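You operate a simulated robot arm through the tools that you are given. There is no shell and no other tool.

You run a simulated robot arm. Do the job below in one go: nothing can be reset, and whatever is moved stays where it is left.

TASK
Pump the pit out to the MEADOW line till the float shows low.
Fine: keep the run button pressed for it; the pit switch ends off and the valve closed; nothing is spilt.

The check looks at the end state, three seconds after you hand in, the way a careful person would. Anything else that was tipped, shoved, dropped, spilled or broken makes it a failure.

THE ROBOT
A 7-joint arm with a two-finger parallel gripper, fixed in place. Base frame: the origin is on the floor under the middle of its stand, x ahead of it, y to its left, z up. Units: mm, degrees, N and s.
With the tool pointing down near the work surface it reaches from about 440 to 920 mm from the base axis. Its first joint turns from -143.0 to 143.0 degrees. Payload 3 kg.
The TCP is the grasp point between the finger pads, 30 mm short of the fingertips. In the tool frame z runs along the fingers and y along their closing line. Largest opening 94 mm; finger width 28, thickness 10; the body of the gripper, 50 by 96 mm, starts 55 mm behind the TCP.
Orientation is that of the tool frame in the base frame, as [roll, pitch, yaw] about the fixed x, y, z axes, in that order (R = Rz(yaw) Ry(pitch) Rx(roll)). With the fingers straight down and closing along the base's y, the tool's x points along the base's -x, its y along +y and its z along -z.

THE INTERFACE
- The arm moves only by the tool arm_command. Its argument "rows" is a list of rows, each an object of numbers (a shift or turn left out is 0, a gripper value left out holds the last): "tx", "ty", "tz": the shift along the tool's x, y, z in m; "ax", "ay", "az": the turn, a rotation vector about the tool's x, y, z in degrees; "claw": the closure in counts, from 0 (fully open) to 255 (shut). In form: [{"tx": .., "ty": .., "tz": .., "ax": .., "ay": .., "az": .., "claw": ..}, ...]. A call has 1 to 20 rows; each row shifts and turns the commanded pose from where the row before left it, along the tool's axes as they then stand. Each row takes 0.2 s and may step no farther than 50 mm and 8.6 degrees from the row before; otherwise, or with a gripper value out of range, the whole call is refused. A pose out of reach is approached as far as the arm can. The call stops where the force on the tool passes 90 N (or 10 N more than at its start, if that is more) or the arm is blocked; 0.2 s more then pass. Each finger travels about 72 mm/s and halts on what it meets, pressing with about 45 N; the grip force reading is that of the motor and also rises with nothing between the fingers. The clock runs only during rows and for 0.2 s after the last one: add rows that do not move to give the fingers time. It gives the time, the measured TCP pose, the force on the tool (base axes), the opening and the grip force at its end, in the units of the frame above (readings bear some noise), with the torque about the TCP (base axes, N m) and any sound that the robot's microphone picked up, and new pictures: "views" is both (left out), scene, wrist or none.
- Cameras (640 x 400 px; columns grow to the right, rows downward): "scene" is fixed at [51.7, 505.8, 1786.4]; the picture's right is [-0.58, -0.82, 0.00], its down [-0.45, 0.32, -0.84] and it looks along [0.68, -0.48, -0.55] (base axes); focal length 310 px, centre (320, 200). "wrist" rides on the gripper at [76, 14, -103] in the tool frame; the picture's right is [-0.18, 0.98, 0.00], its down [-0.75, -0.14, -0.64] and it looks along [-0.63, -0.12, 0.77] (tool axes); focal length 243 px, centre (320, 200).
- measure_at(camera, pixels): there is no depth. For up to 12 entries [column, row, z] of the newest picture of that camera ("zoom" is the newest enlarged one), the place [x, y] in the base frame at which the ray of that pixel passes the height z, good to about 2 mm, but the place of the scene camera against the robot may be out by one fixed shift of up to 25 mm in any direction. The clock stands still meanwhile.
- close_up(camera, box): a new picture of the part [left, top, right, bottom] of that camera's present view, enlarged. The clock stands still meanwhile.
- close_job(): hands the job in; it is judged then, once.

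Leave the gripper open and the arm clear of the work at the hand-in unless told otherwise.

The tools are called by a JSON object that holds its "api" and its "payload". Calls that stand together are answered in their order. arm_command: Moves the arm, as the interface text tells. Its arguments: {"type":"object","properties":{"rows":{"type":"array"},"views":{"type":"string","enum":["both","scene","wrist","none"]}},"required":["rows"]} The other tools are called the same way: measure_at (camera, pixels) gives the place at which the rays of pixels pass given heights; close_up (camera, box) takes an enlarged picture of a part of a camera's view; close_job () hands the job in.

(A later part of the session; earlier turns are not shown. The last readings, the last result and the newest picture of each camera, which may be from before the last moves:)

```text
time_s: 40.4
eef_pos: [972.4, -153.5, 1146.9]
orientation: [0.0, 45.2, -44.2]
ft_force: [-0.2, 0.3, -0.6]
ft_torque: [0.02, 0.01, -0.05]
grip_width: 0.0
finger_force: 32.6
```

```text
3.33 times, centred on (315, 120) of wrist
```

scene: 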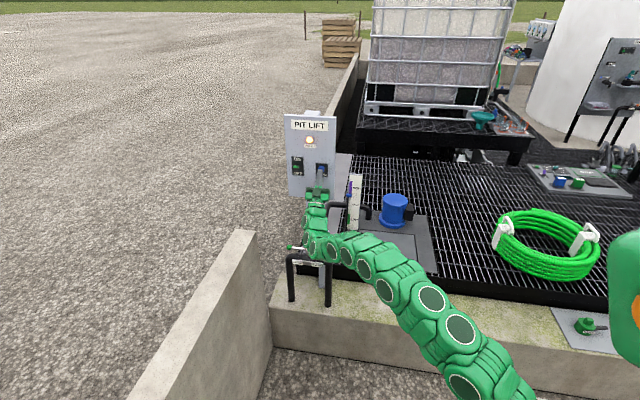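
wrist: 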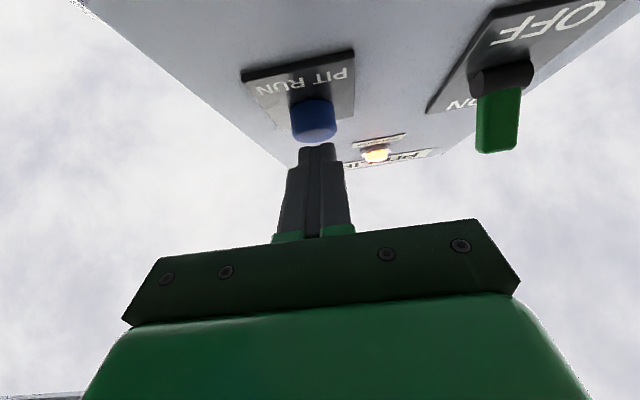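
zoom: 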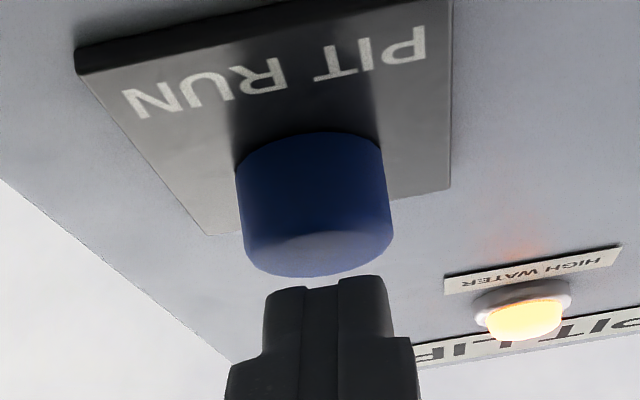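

The tips are just in front of the cap centre. I'll press in now, 3 mm steps, watching force and the float.

{"api": "arm_command", "payload": {"rows": [{"tx": 0.0021, "ty": -0.0015, "tz": 0.0021}, {"tx": 0.0021, "tz": 0.0021}, {}], "views": "both"}}

{"api": "close_up", "payload": {"camera": "scene", "box": [300, 150, 380, 240]}}

{"api": "close_up", "payload": {"camera": "wrist", "box": [250, 60, 380, 180]}}

```text
time_s: 41.2
eef_pos: [975.5, -158.6, 1146.2]
orientation: [0.1, 45.1, -44.3]
ft_force: [-1.3, 1.3, -0.2]
ft_torque: [-0.02, 0.02, -0.01]
grip_width: 0.0
finger_force: 33.3
```

scene: 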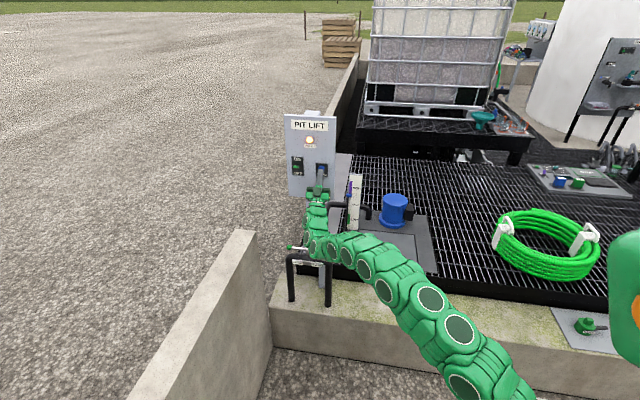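
wrist: 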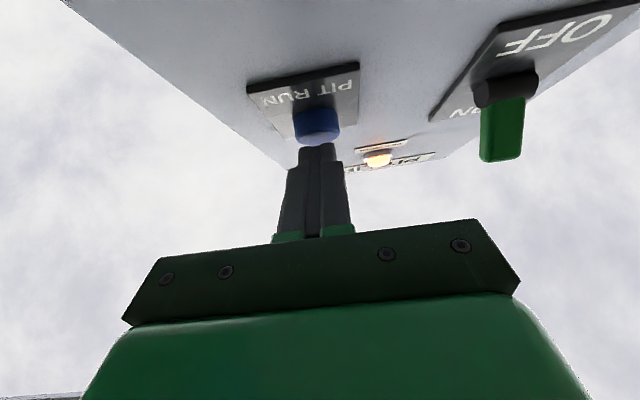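

```text
4.44 times, centred on (340, 195) of scene
```

zoom: 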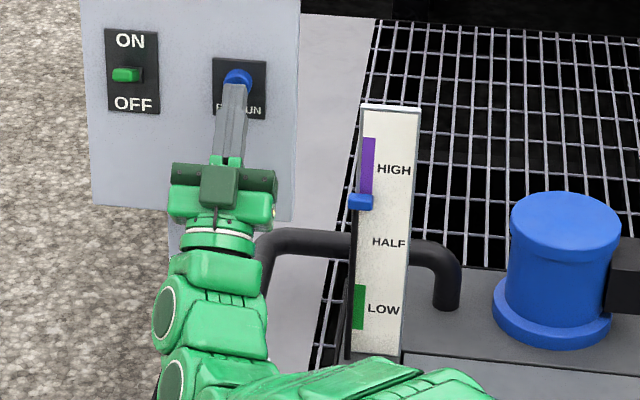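

```text
3.33 times, centred on (315, 120) of wrist
```

zoom: 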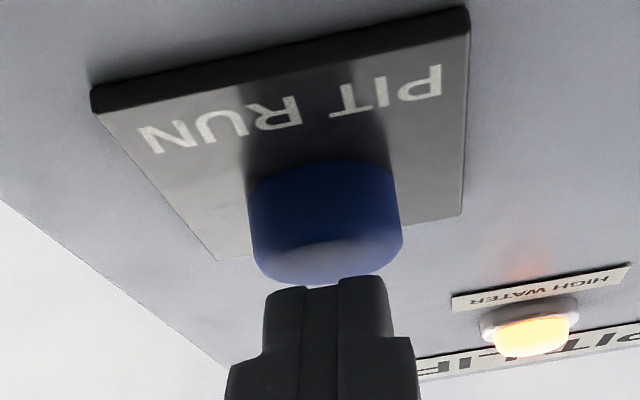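

Contact has begun (about 1.8 N) and the cap is moving in. I'll press further.

{"api": "arm_command", "payload": {"rows": [{"tx": 0.0021, "tz": 0.0021}, {}, {}], "views": "both"}}

{"api": "close_up", "payload": {"camera": "scene", "box": [300, 150, 380, 240]}}

{"api": "close_up", "payload": {"camera": "wrist", "box": [250, 60, 380, 180]}}

```text
time_s: 42.0
eef_pos: [978.3, -159.6, 1147.3]
orientation: [0.1, 45.1, -44.2]
ft_force: [-1.2, 1.8, -0.6]
ft_torque: [-0.01, -0.02, 0.04]
grip_width: 0.0
finger_force: 32.8
heard: click
```

scene: 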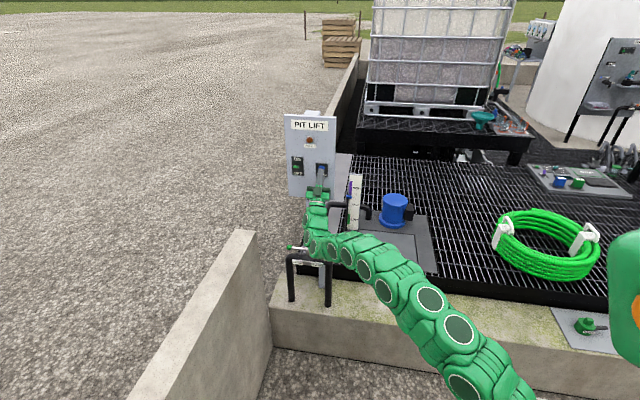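
wrist: 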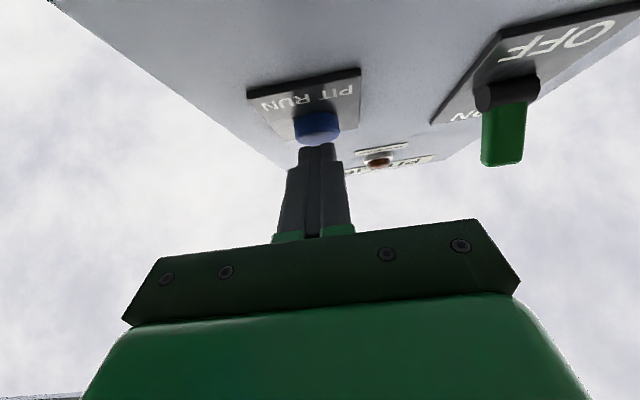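

```text
4.44 times, centred on (340, 195) of scene
```

zoom: 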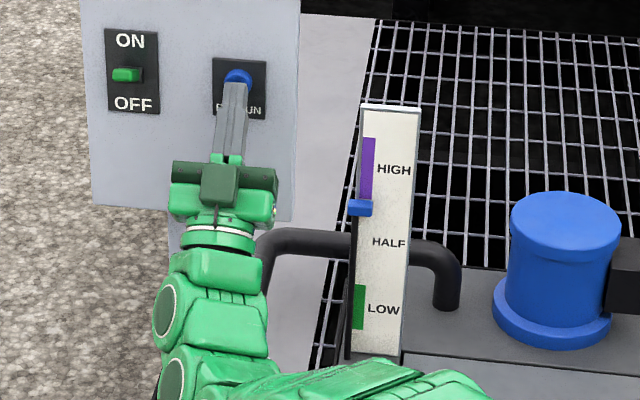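

```text
3.33 times, centred on (315, 120) of wrist
```

zoom: 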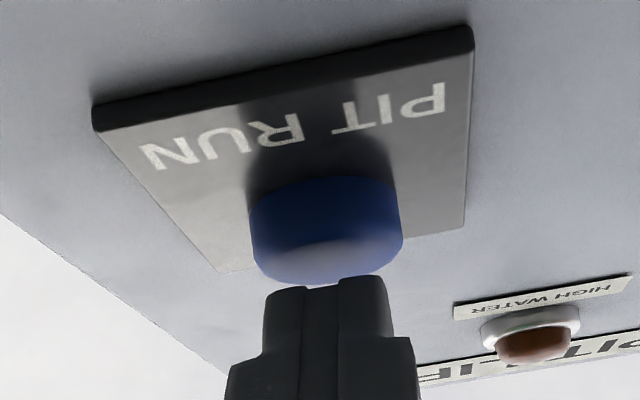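

A click was heard, the HIGH WATER lamp went out, and the float began to sink, so the pump is running to MEADOW. I'll hold (with 1 mm more press for margin) for about a second and track the float.

{"api": "arm_command", "payload": {"rows": [{"tx": 0.0007, "tz": 0.0007}, {}, {}, {}], "views": "scene"}}

{"api": "close_up", "payload": {"camera": "scene", "box": [300, 150, 380, 240]}}

{"api": "close_up", "payload": {"camera": "scene", "box": [270, 220, 400, 320]}}

```text
time_s: 43.0
eef_pos: [979.0, -161.4, 1147.0]
orientation: [0.1, 45.2, -44.2]
ft_force: [-0.6, 2.5, 0.9]
ft_torque: [-0.06, -0.06, 0.0]
grip_width: 0.0
finger_force: 32.9
```

scene: 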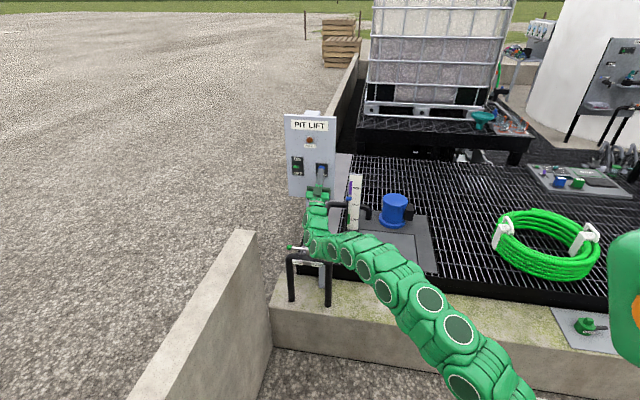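

```text
4.44 times, centred on (340, 195) of scene
```

zoom: 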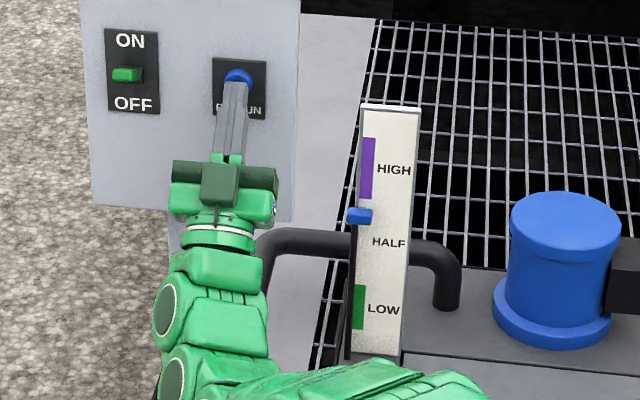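

```text
4.00 times, centred on (335, 270) of scene
```

zoom: 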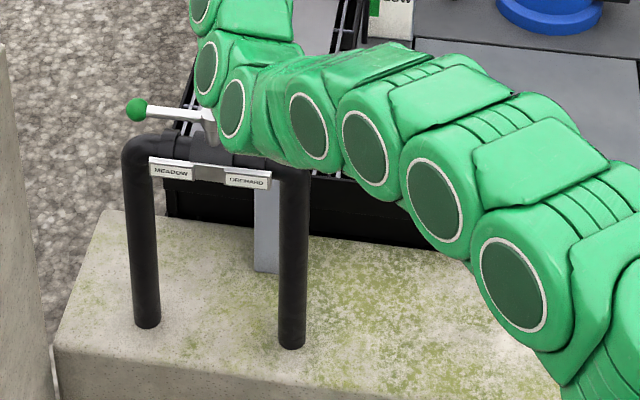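

The float sinks about 8 close-up pixels per second, from y 208 to 216 with the LOW band at y 285–330. There's no leak at the outlets. I'll hold another 4 s.

{"api": "arm_command", "payload": {"rows": [{}, {}, {}, {}, {}, {}, {}, {}, {}, {}, {}, {}, {}, {}, {}, {}, {}, {}], "views": "scene"}}

{"api": "close_up", "payload": {"camera": "scene", "box": [300, 150, 380, 240]}}

```text
time_s: 46.8
eef_pos: [979.4, -162.1, 1147.3]
orientation: [0.0, 45.1, -44.3]
ft_force: [-3.5, 1.9, 0.4]
ft_torque: [0.05, -0.06, 0.01]
grip_width: 0.0
finger_force: 33.1
```

scene: 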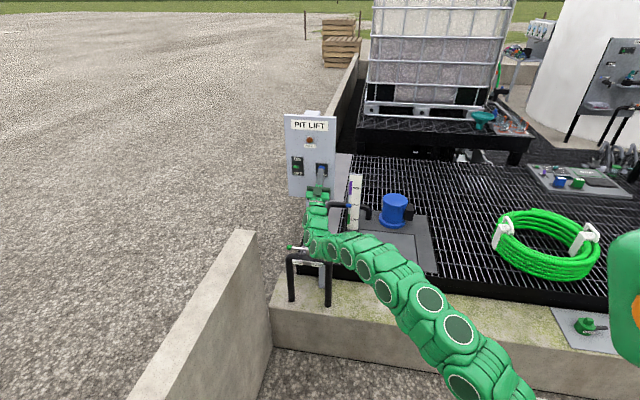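

```text
4.44 times, centred on (340, 195) of scene
```

zoom: 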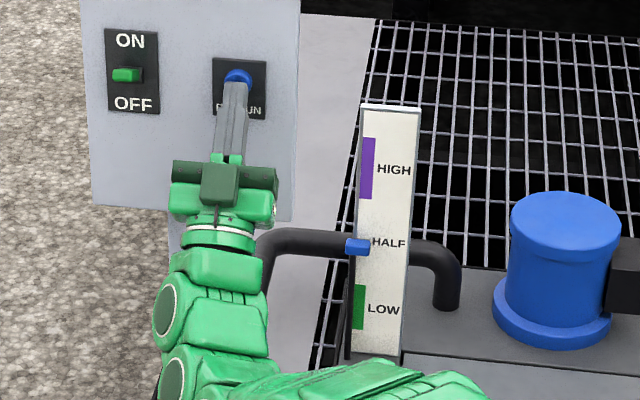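

The float is at HALF (y 247), sinking steadily at about 8 px/s. I'll hold another 4 s.

{"api": "arm_command", "payload": {"rows": [{}, {}, {}, {}, {}, {}, {}, {}, {}, {}, {}, {}, {}, {}, {}, {}, {}, {}, {}], "views": "scene"}}

{"api": "close_up", "payload": {"camera": "scene", "box": [300, 150, 380, 240]}}

```text
time_s: 50.8
eef_pos: [978.8, -161.6, 1146.7]
orientation: [0.1, 45.2, -44.2]
ft_force: [-1.8, 1.5, -0.8]
ft_torque: [0.02, -0.04, -0.04]
grip_width: 0.0
finger_force: 32.8
```

scene: 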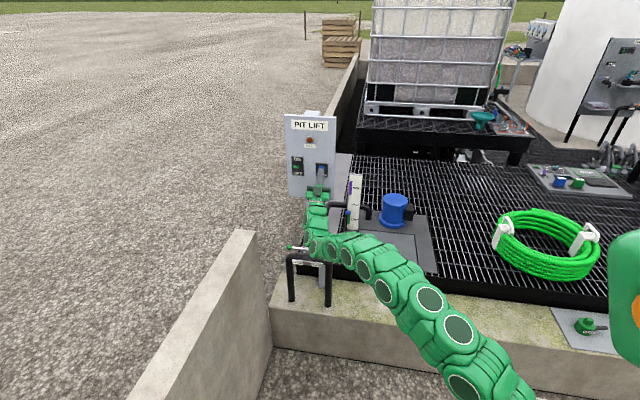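

```text
4.44 times, centred on (340, 195) of scene
```

zoom: 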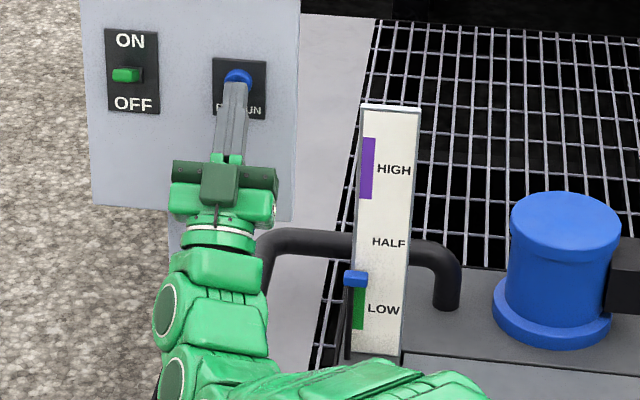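

The float is at y 279, just above the LOW band. I'll hold about 2.4 s and check.

{"api": "arm_command", "payload": {"rows": [{}, {}, {}, {}, {}, {}, {}, {}, {}, {}, {}], "views": "scene"}}

{"api": "close_up", "payload": {"camera": "scene", "box": [300, 150, 380, 240]}}

```text
time_s: 53.2
eef_pos: [979.0, -160.6, 1147.3]
orientation: [0.1, 45.1, -44.2]
ft_force: [-2.2, 1.9, -0.3]
ft_torque: [-0.05, 0.0, -0.05]
grip_width: 0.0
finger_force: 32.6
```

scene: 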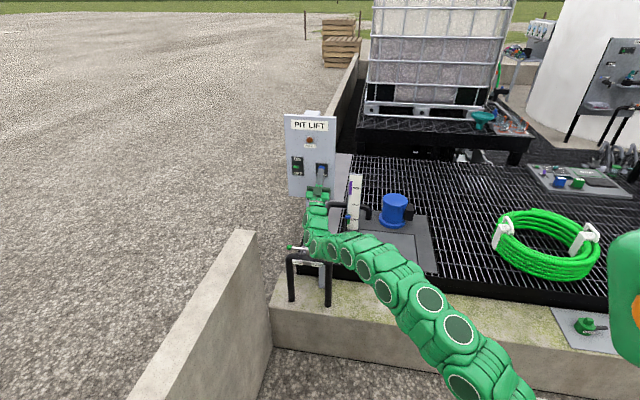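

```text
4.44 times, centred on (340, 195) of scene
```

zoom: 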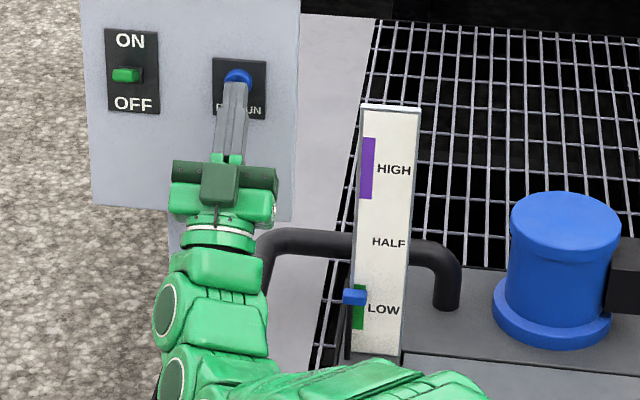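

The float (y 297) has entered the LOW band. I'll hold 1 s more to bring it beside the LOW mark, then release by backing off in the same call.

{"api": "arm_command", "payload": {"rows": [{}, {}, {}, {}, {}, {"tx": -0.0106, "tz": -0.0106}, {"tx": -0.0212, "tz": -0.0212}, {}], "views": "both"}}

{"api": "close_up", "payload": {"camera": "scene", "box": [300, 150, 380, 240]}}

```text
time_s: 55.0
eef_pos: [945.9, -129.3, 1147.4]
orientation: [0.1, 45.1, -44.2]
ft_force: [0.6, 0.1, -0.2]
ft_torque: [-0.02, 0.04, -0.05]
grip_width: 0.0
finger_force: 33.0
```

scene: 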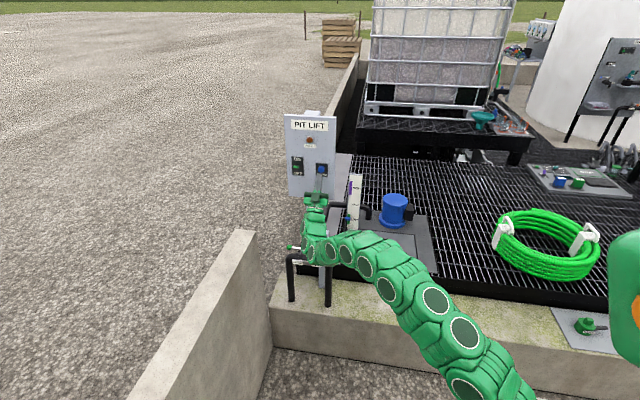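
wrist: 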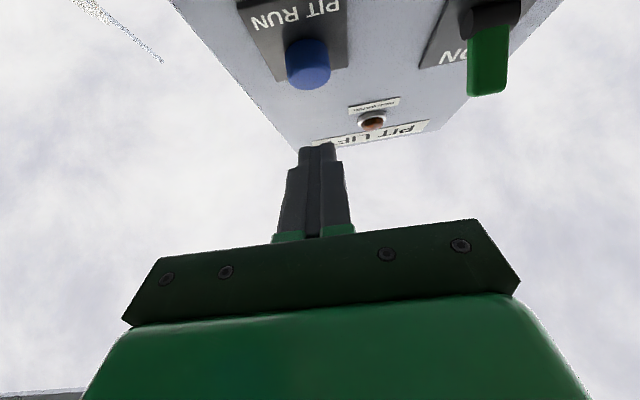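

```text
4.44 times, centred on (340, 195) of scene
```

zoom: 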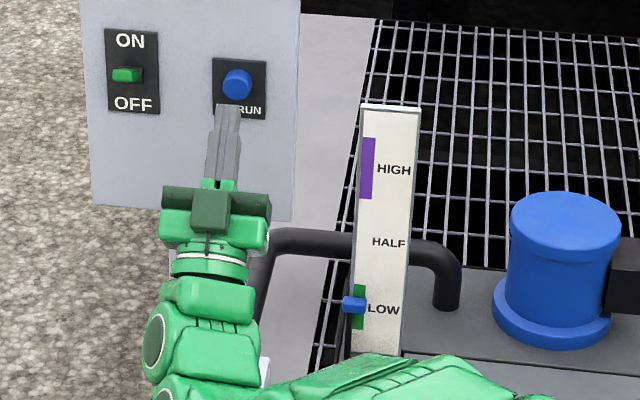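

The float rests beside LOW (y 305), and the button is released. Next is the switch. I'll back off, level the hand, and move up and left to a point above and in front of the switch lever.

{"api": "arm_command", "payload": {"rows": [{"tx": -0.0177, "tz": -0.0177}, {"tx": -0.0177, "tz": -0.0177}, {"ay": 7.5}, {"ay": 7.5}, {"ay": 7.5}, {"ay": 7.5}, {"ay": 7.5}, {"ay": 7.5}, {"tx": -0.0227, "ty": 0.0357}, {"tx": -0.0227, "ty": 0.0357}, {"tx": -0.0227, "ty": 0.0357}, {}], "views": "both"}}

{"api": "close_up", "payload": {"camera": "scene", "box": [270, 110, 380, 240]}}

```text
time_s: 57.6
eef_pos: [985.2, -18.2, 1215.5]
orientation: [127.4, 89.8, 83.0]
ft_force: [-0.3, 0.4, -0.3]
ft_torque: [-0.01, -0.07, 0.0]
grip_width: 0.0
finger_force: 33.3
```

scene: 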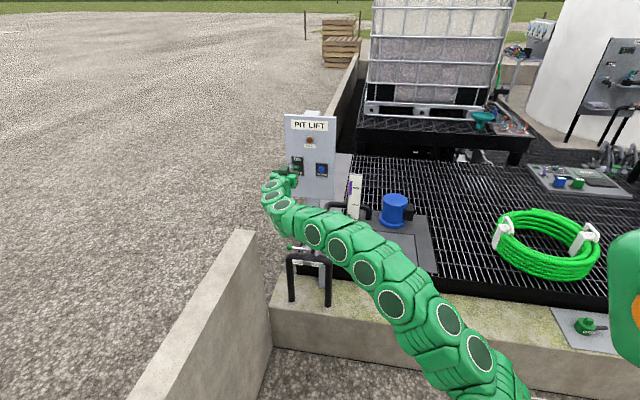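
wrist: 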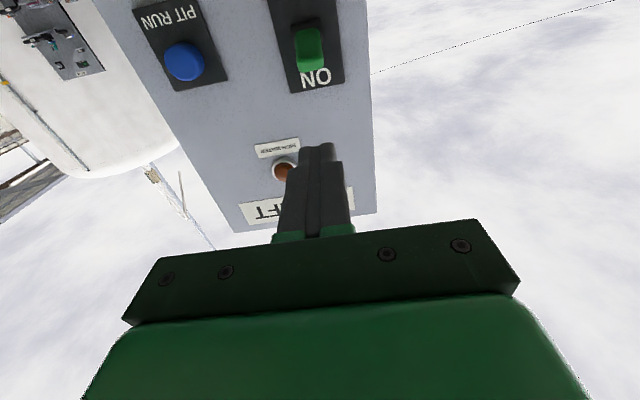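

```text
3.08 times, centred on (325, 175) of scene
```

zoom: 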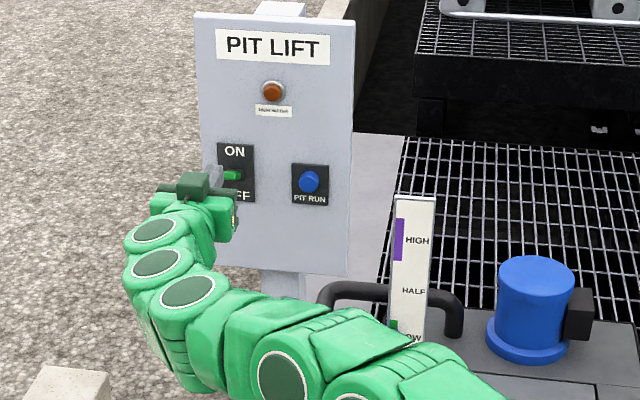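

I'm aligned above the switch lever (lateral 684, 138 mm off the panel). I'll go forward to 25 mm from the panel with the fingers above the lever.

{"api": "arm_command", "payload": {"rows": [{"tz": 0.0415}, {"tz": 0.0415}, {}], "views": "both"}}

{"api": "close_up", "payload": {"camera": "scene", "box": [275, 110, 345, 200]}}

```text
time_s: 58.4
eef_pos: [1045.2, -75.5, 1214.6]
orientation: [146.5, 89.8, 102.2]
ft_force: [-0.9, -0.6, 0.1]
ft_torque: [0.0, 0.0, 0.0]
grip_width: 0.2
finger_force: 32.9
```

scene: 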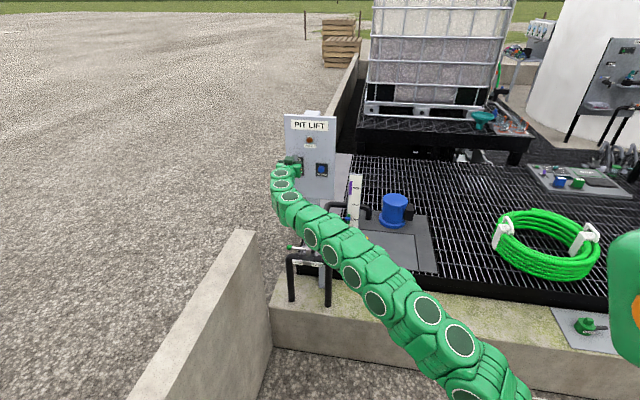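
wrist: 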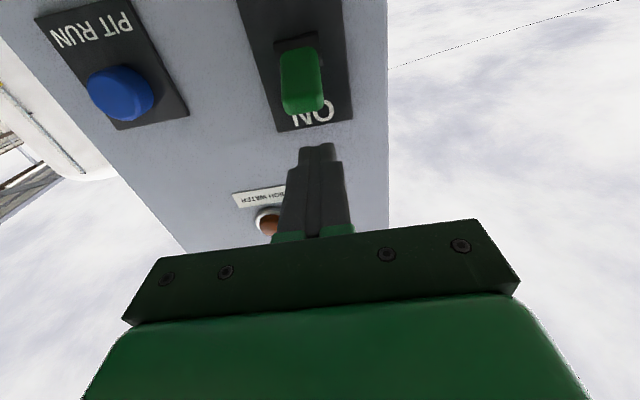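

```text
4.44 times, centred on (310, 155) of scene
```

zoom: 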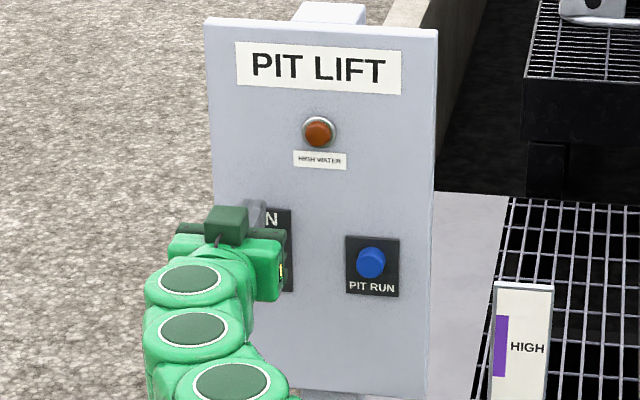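

The fingers are directly above the lever, which points to ON. I'll press down in steps.

{"api": "arm_command", "payload": {"rows": [{"tx": 0.01}, {"tx": 0.01}, {"tx": 0.008}, {}], "views": "wrist"}}

```text
time_s: 59.4
eef_pos: [1045.0, -76.3, 1187.5]
orientation: [134.8, 90.0, 90.6]
ft_force: [0.1, 0.2, 0.0]
ft_torque: [0.02, -0.04, -0.02]
grip_width: 0.0
finger_force: 33.0
```

wrist: 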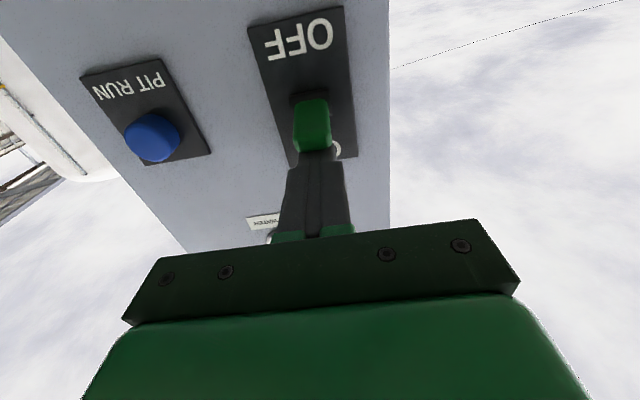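

The fingers now meet the top of the lever. I'll continue down.

{"api": "arm_command", "payload": {"rows": [{"tx": 0.006}, {"tx": 0.006}, {}], "views": "wrist"}}

```text
time_s: 60.2
eef_pos: [1044.7, -75.8, 1176.1]
orientation: [118.6, 89.9, 74.3]
ft_force: [-0.1, -0.6, 0.2]
ft_torque: [0.02, -0.02, 0.0]
grip_width: 0.0
finger_force: 33.2
```

wrist: 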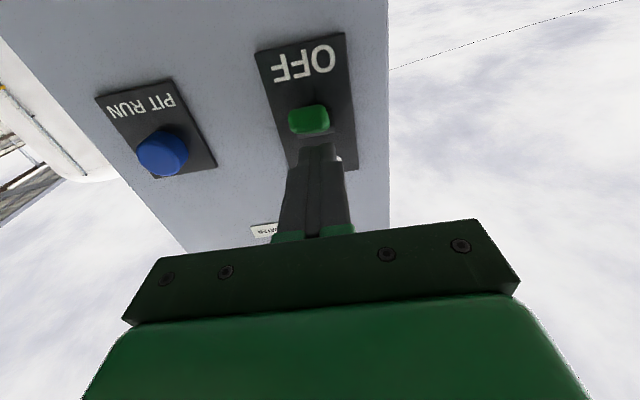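

The lever has turned down noticeably. I'll continue to its stop.

{"api": "arm_command", "payload": {"rows": [{"tx": 0.006}, {"tx": 0.005}, {}], "views": "wrist"}}

```text
time_s: 61.0
eef_pos: [1045.1, -75.2, 1170.4]
orientation: [41.2, 89.6, -3.0]
ft_force: [-2.1, 4.5, 46.6]
ft_torque: [-0.9, -0.99, 0.06]
grip_width: 0.0
finger_force: 32.9
```

wrist: 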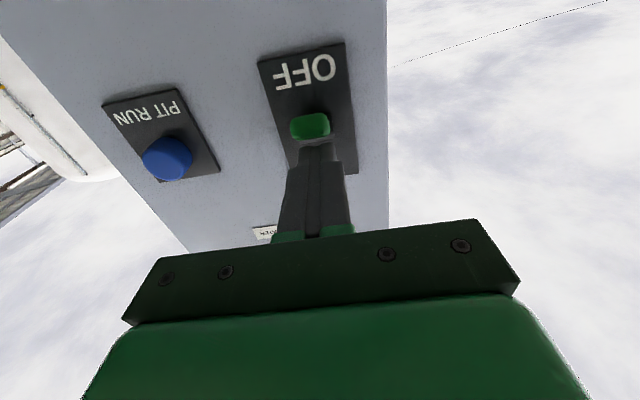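

The force reached 47 N, so it is at the lower stop, OFF. I'll lift off, back out, and check that the lever stays down.

{"api": "arm_command", "payload": {"rows": [{"tx": -0.012}, {"tx": -0.025}, {"tz": -0.04}, {"tz": -0.045}, {}], "views": "both"}}

{"api": "close_up", "payload": {"camera": "wrist", "box": [120, 0, 400, 180]}}

{"api": "close_up", "payload": {"camera": "scene", "box": [275, 110, 375, 240]}}

```text
time_s: 62.2
eef_pos: [983.7, -16.4, 1201.2]
orientation: [108.2, 89.9, 63.9]
ft_force: [-1.2, 0.2, -0.3]
ft_torque: [0.01, 0.01, -0.01]
grip_width: 0.0
finger_force: 33.2
```

scene: 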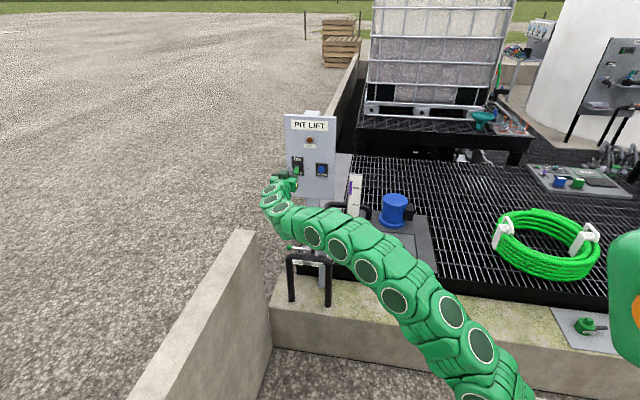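
wrist: 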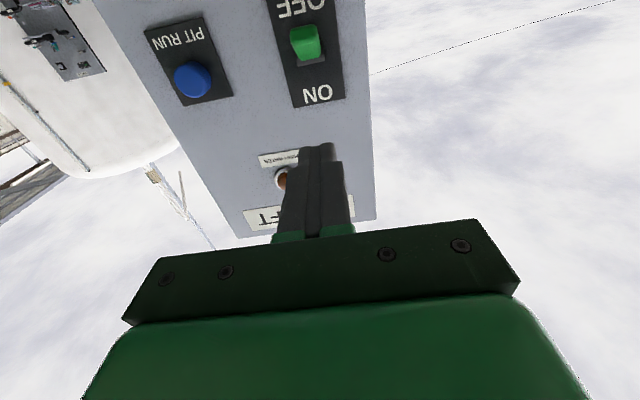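

```text
2.22 times, centred on (260, 90) of wrist
```

zoom: 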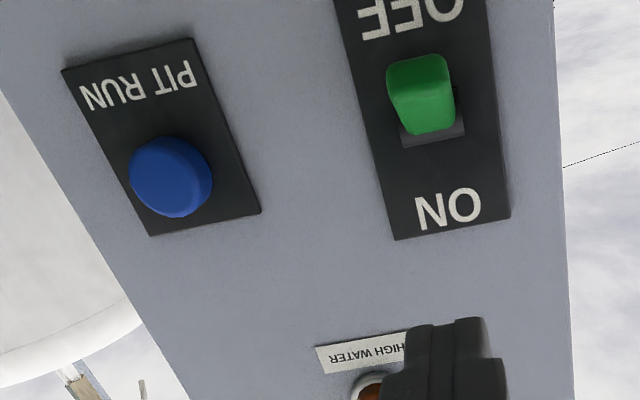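

```text
3.08 times, centred on (325, 175) of scene
```

zoom: 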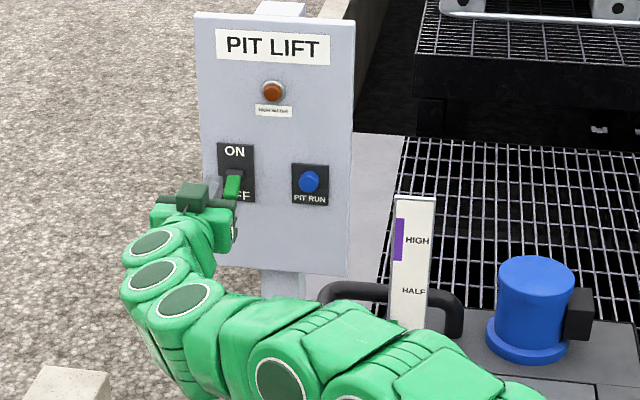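

The lever rests down on OFF, so the switch is off. Last is to close the valve by bringing the lever back from MEADOW to its middle position. I'll retreat from the panel and turn the hand to the forward-down tilt.

{"api": "arm_command", "payload": {"rows": [{"tz": -0.05}, {"tz": -0.05}, {"ax": -7.4}, {"ax": -7.4}, {"ax": -7.4}, {"ax": -7.4}, {"ax": -7.4}, {"ax": -7.4}, {"ay": 7.5}, {"ay": 7.5}, {"ay": 7.5}, {"ay": 7.5}, {"ay": 7.5}, {"ay": 7.5}, {}], "views": "none"}}

```text
time_s: 65.4
eef_pos: [912.7, 52.5, 1200.3]
orientation: [179.8, 44.9, -179.9]
ft_force: [-0.4, -0.1, 0.4]
ft_torque: [0.01, 0.01, 0.01]
grip_width: 0.0
finger_force: 32.9
```

The hand is tilted 45° at (913,53,1200). I'll descend to (900,-75,900), clear of the panel and lever.

{"api": "arm_command", "payload": {"rows": [{"tx": 0.0316, "ty": -0.0183, "tz": 0.0292}, {"tx": 0.0316, "ty": -0.0183, "tz": 0.0292}, {"tx": 0.0316, "ty": -0.0183, "tz": 0.0292}, {"tx": 0.0316, "ty": -0.0183, "tz": 0.0292}, {"tx": 0.0316, "ty": -0.0183, "tz": 0.0292}, {"tx": 0.0316, "ty": -0.0183, "tz": 0.0292}, {"tx": 0.0316, "ty": -0.0183, "tz": 0.0292}, {}], "views": "both"}}

{"api": "close_up", "payload": {"camera": "wrist", "box": [200, 20, 440, 180]}}

```text
time_s: 67.2
eef_pos: [899.1, -74.8, 898.1]
orientation: [179.9, 45.1, 180.0]
ft_force: [0.5, 0.1, -0.2]
ft_torque: [0.03, -0.01, -0.04]
grip_width: 0.0
finger_force: 32.8
```

scene: 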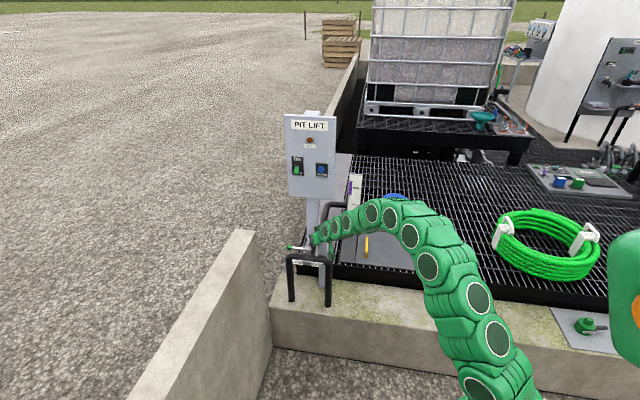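
wrist: 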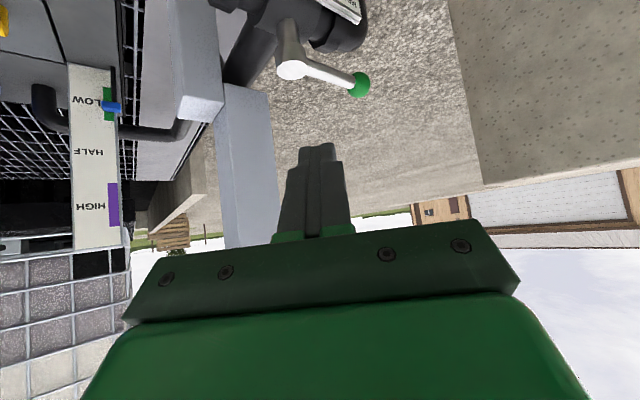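

```text
2.50 times, centred on (320, 100) of wrist
```

zoom: 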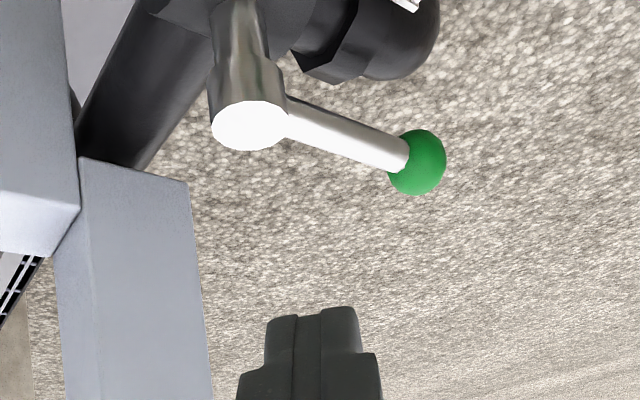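

The float still sits at LOW. From here the ball is at (358,85) and the cap at (292,70), so I'll measure both.

{"api": "measure_at", "payload": {"camera": "wrist", "pixels": [[358.4, 84.8, 765], [291.6, 70, 770], [226.5, 103.0, 760], [226.5, 103.0, 800], [258.5, 83.0, 760], [258.5, 83.0, 800]]}}

```text
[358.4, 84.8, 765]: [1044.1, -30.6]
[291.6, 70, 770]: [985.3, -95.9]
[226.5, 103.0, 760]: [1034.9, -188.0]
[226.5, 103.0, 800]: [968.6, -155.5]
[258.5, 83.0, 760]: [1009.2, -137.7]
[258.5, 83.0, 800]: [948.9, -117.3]
```

I'll test the reach in free air above the lever: move to (1035,-75,850), where the tips stay about 45 mm above the shaft.

{"api": "arm_command", "payload": {"rows": [{"tx": -0.01555, "tz": 0.0325}, {"tx": -0.01555, "tz": 0.0325}, {"tx": -0.01555, "tz": 0.0325}, {"tx": -0.01555, "tz": 0.0325}, {}], "views": "both"}}

```text
time_s: 68.4
eef_pos: [1036.6, -73.1, 851.4]
orientation: [179.8, 45.0, 179.9]
ft_force: [-0.1, 0.1, 0.3]
ft_torque: [0.0, -0.02, -0.01]
grip_width: 0.0
finger_force: 33.0
```

scene: 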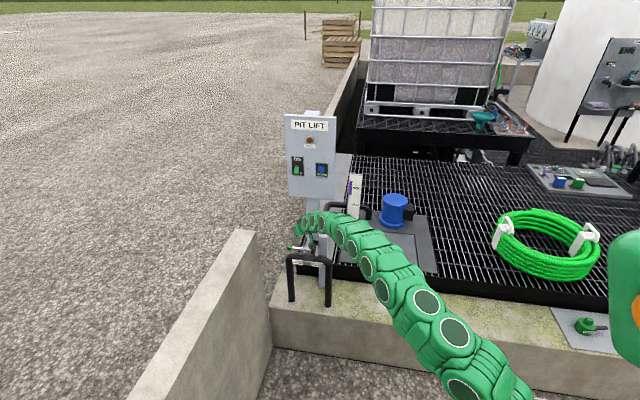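
wrist: 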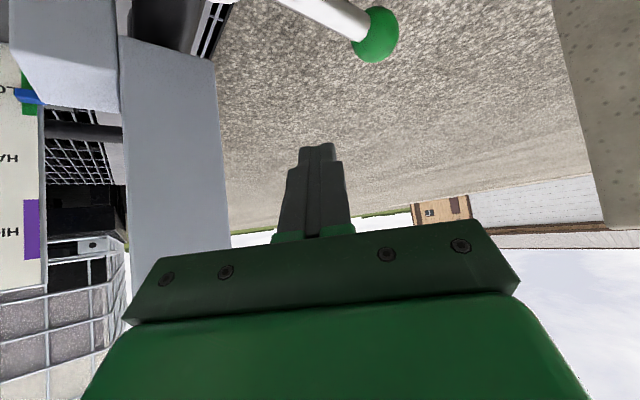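

Reach is fine here at 45° tilt. I'll shift to (1040,-80) and lower straight down on the far (post) side of the shaft, to TCP z 778, with about 10 mm clearance to the shaft.

{"api": "arm_command", "payload": {"rows": [{"tx": -0.0024, "ty": -0.007, "tz": 0.0024}, {"tx": 0.013, "tz": 0.013}, {"tx": 0.013, "tz": 0.013}, {}], "views": "both"}}

{"api": "close_up", "payload": {"camera": "wrist", "box": [200, 0, 440, 180]}}

{"api": "close_up", "payload": {"camera": "scene", "box": [275, 210, 345, 270]}}

```text
time_s: 69.4
eef_pos: [1040.5, -79.9, 813.8]
orientation: [179.8, 45.0, -179.9]
ft_force: [0.6, 0.2, 0.8]
ft_torque: [-0.03, 0.0, 0.02]
grip_width: 0.1
finger_force: 32.7
```

scene: 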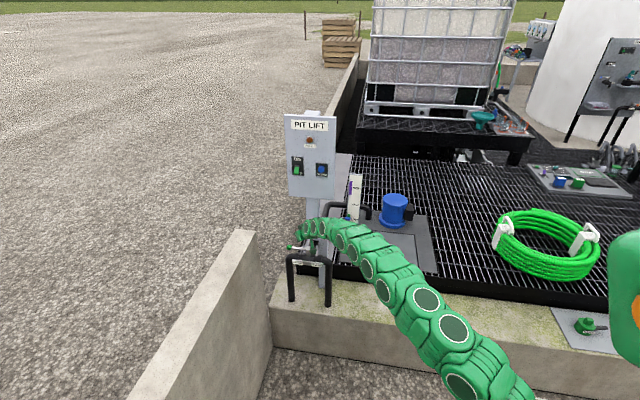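
wrist: 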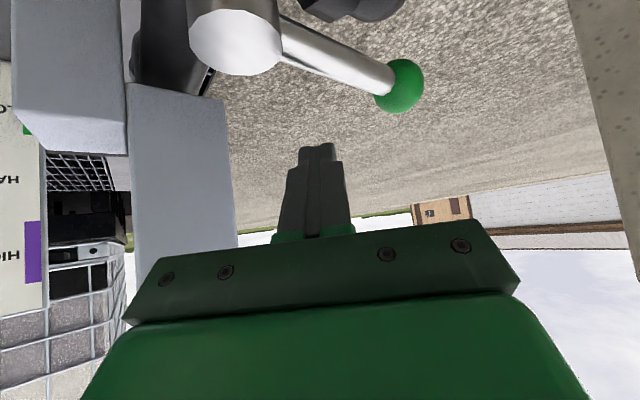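

```text
2.22 times, centred on (320, 90) of wrist
```

zoom: 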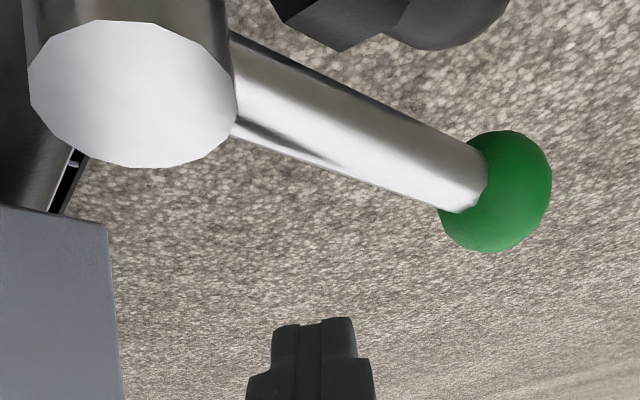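

```text
6.67 times, centred on (310, 240) of scene
```

zoom: 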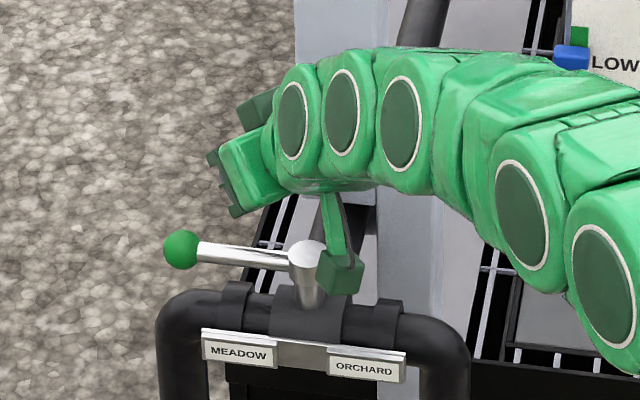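

The tips are beyond the shaft with clear space on all sides. The hanging camera box is well in front of the manifold, at x about 914. I'll lower the remaining 36 mm.

{"api": "arm_command", "payload": {"rows": [{"tx": 0.0127, "tz": 0.0127}, {"tx": 0.0127, "tz": 0.0127}, {}], "views": "both"}}

{"api": "close_up", "payload": {"camera": "wrist", "box": [180, 40, 460, 220]}}

{"api": "close_up", "payload": {"camera": "scene", "box": [275, 215, 345, 275]}}

```text
time_s: 70.2
eef_pos: [1041.1, -79.8, 779.5]
orientation: [179.8, 45.0, -179.9]
ft_force: [0.4, 0.3, 0.6]
ft_torque: [-0.01, -0.03, 0.0]
grip_width: 0.1
finger_force: 32.9
```

scene: 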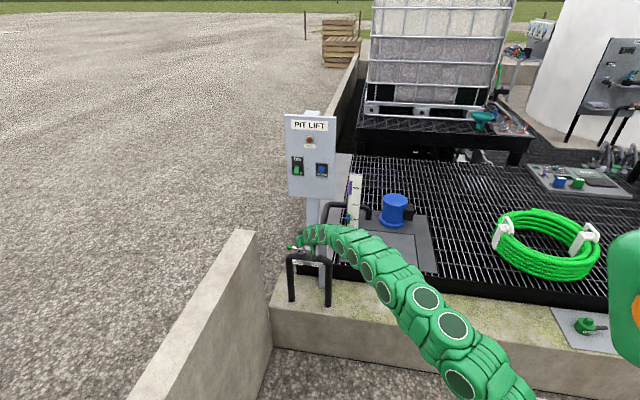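
wrist: 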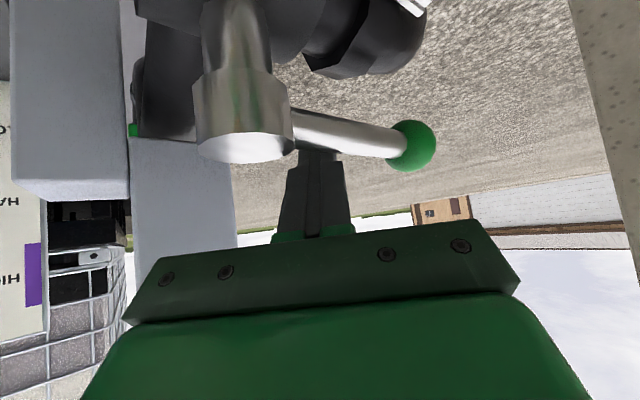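

```text
2.22 times, centred on (320, 130) of wrist
```

zoom: 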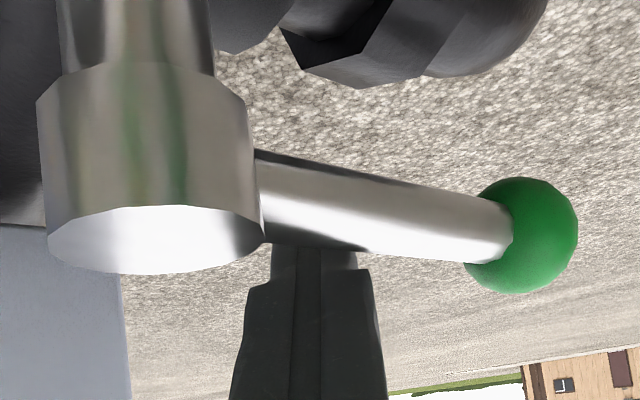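

```text
6.67 times, centred on (310, 245) of scene
```

zoom: 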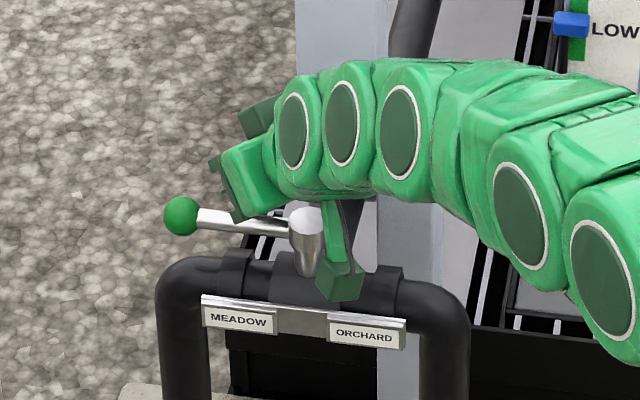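

The shaft now hides the fingertips in the wrist view, so they are hooked on its far side. I'll pull gently along the arc back toward the middle, first about 15°.

{"api": "arm_command", "payload": {"rows": [{"tx": 0.0078, "tz": -0.0078}, {"tx": 0.0028, "ty": 0.015, "tz": -0.0028}, {}], "views": "both"}}

{"api": "close_up", "payload": {"camera": "scene", "box": [275, 215, 345, 275]}}

```text
time_s: 71.0
eef_pos: [1026.4, -65.9, 781.0]
orientation: [179.8, 45.2, -180.0]
ft_force: [-1.0, -2.3, 11.7]
ft_torque: [0.1, 0.08, 0.04]
grip_width: 0.0
finger_force: 33.2
```

scene: 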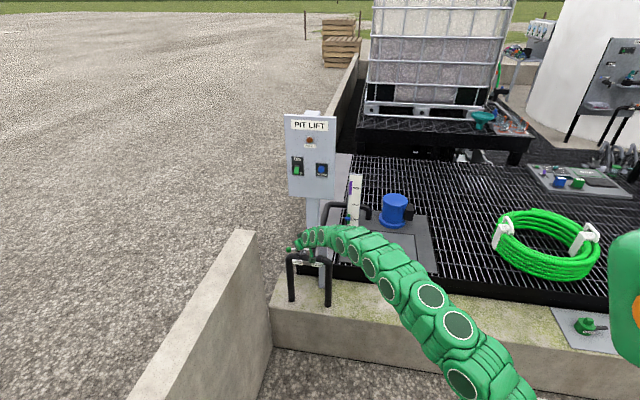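
wrist: 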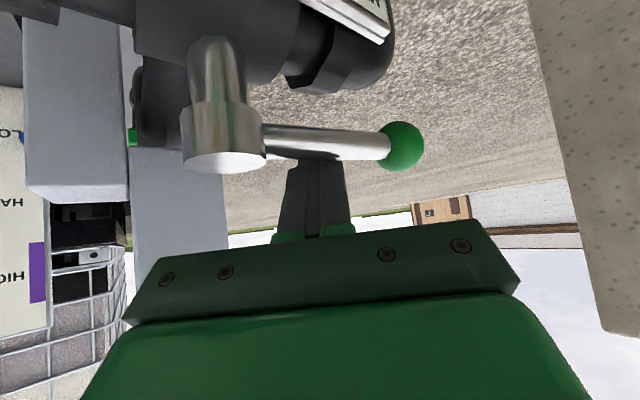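

```text
6.67 times, centred on (310, 245) of scene
```

zoom: 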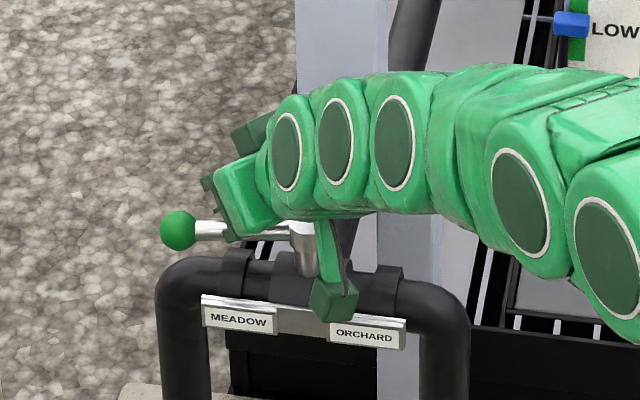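

The lever is following (ball moved down in the close-up), with a light force of 12 N. I'll continue the arc.

{"api": "arm_command", "payload": {"rows": [{"tx": 0.0055, "ty": 0.0065, "tz": -0.0055}, {"tx": 0.0055, "ty": 0.0065, "tz": -0.0055}, {}], "views": "both"}}

{"api": "close_up", "payload": {"camera": "scene", "box": [275, 215, 345, 275]}}

```text
time_s: 71.8
eef_pos: [1009.5, -55.0, 780.1]
orientation: [179.8, 45.1, 179.8]
ft_force: [-4.1, -19.8, 28.3]
ft_torque: [0.11, 0.31, 0.21]
grip_width: 0.2
finger_force: 33.2
```

scene: 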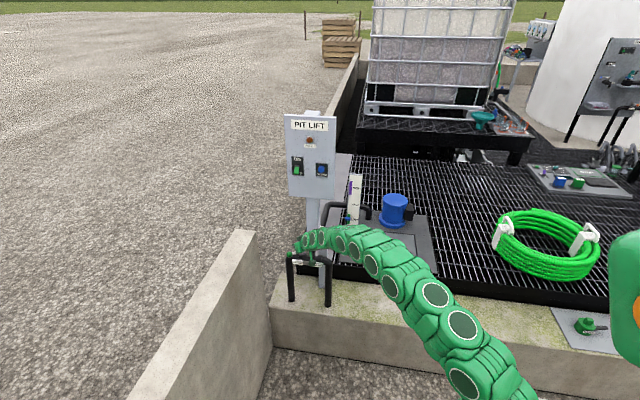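
wrist: 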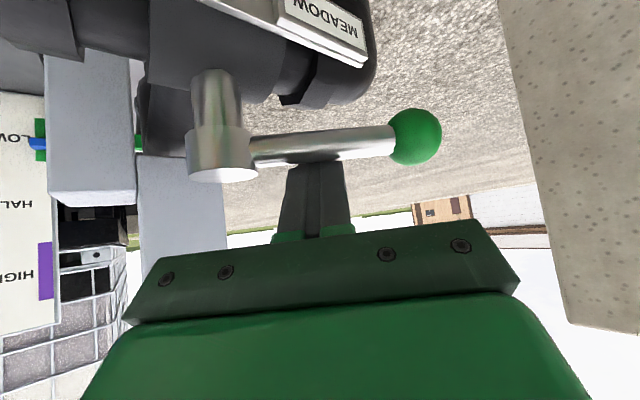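

```text
6.67 times, centred on (310, 245) of scene
```

zoom: 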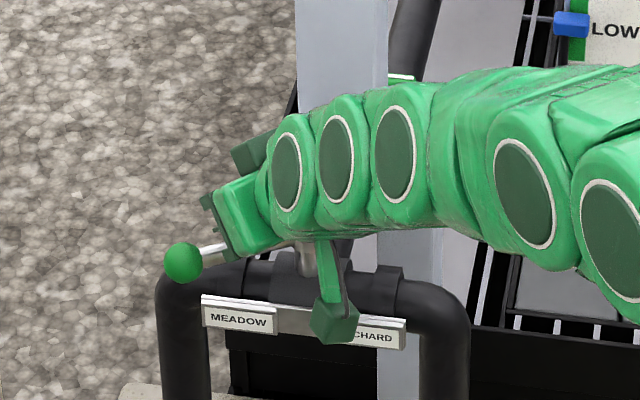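

The lever is at about 80°. Some of the force (20 N sideways) comes from sliding, so I'll now pull straight back in -x with smaller steps.

{"api": "arm_command", "payload": {"rows": [{"tx": 0.0035, "tz": -0.0035}, {"tx": 0.0035, "tz": -0.0035}, {}], "views": "both"}}

{"api": "close_up", "payload": {"camera": "scene", "box": [275, 220, 345, 280]}}

```text
time_s: 72.6
eef_pos: [999.7, -52.6, 778.0]
orientation: [179.7, 44.9, -180.0]
ft_force: [-0.3, 0.4, -0.3]
ft_torque: [-0.01, -0.03, 0.01]
grip_width: 0.1
finger_force: 32.2
```

scene: 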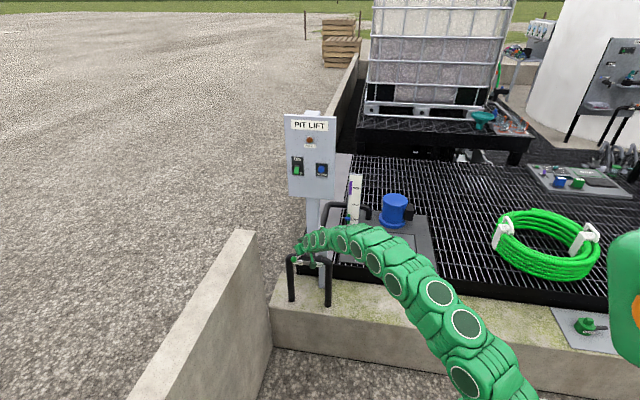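
wrist: 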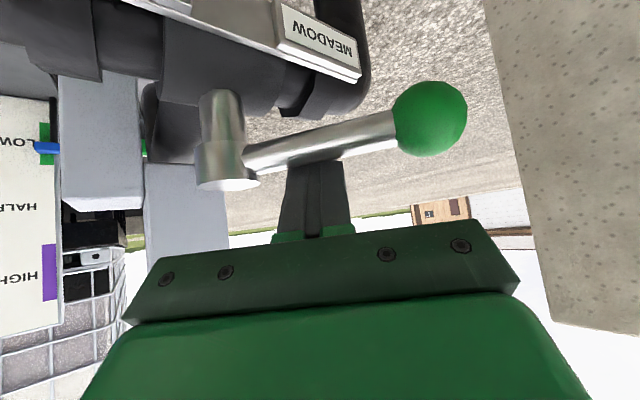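

```text
6.67 times, centred on (310, 250) of scene
```

zoom: 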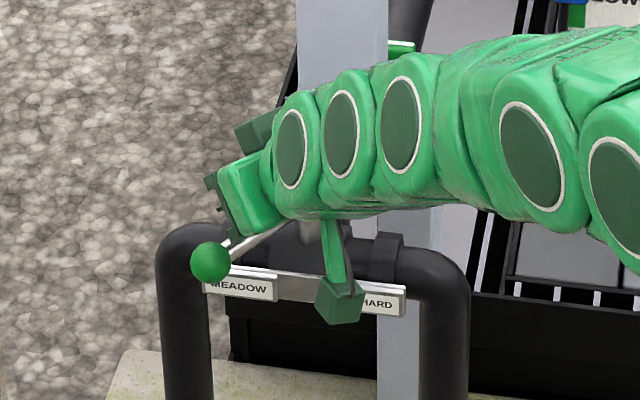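

The lever is now at about 102° with no force. The target ball position in the scene is the starting one, (304.2, 263.2); it's now at (293.7, 259.5). I'll take smaller steps.

{"api": "arm_command", "payload": {"rows": [{"tx": 0.0028, "tz": -0.0028}, {"tx": 0.0028, "tz": -0.0028}, {"tx": 0.0014, "tz": -0.0014}, {}], "views": "both"}}

{"api": "close_up", "payload": {"camera": "scene", "box": [275, 220, 345, 280]}}

```text
time_s: 73.6
eef_pos: [989.0, -53.3, 780.1]
orientation: [179.8, 45.0, 179.9]
ft_force: [-0.7, 0.1, 0.1]
ft_torque: [-0.03, 0.02, -0.02]
grip_width: 0.2
finger_force: 32.9
```

scene: 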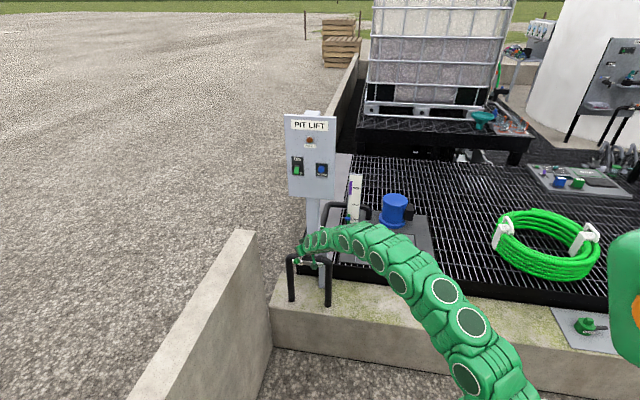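
wrist: 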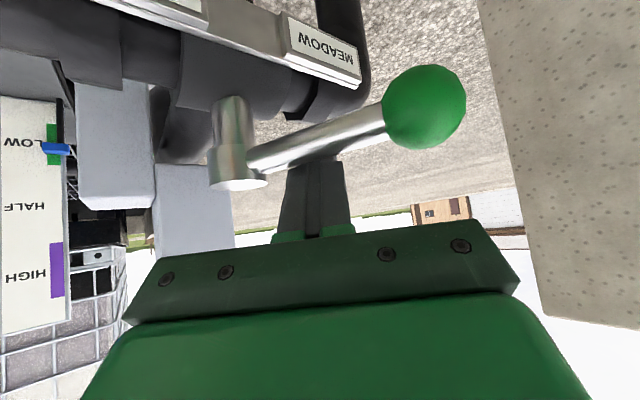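

```text
6.67 times, centred on (310, 250) of scene
```

zoom: 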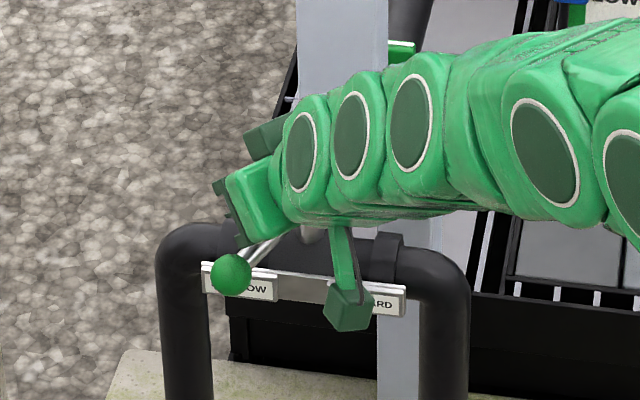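

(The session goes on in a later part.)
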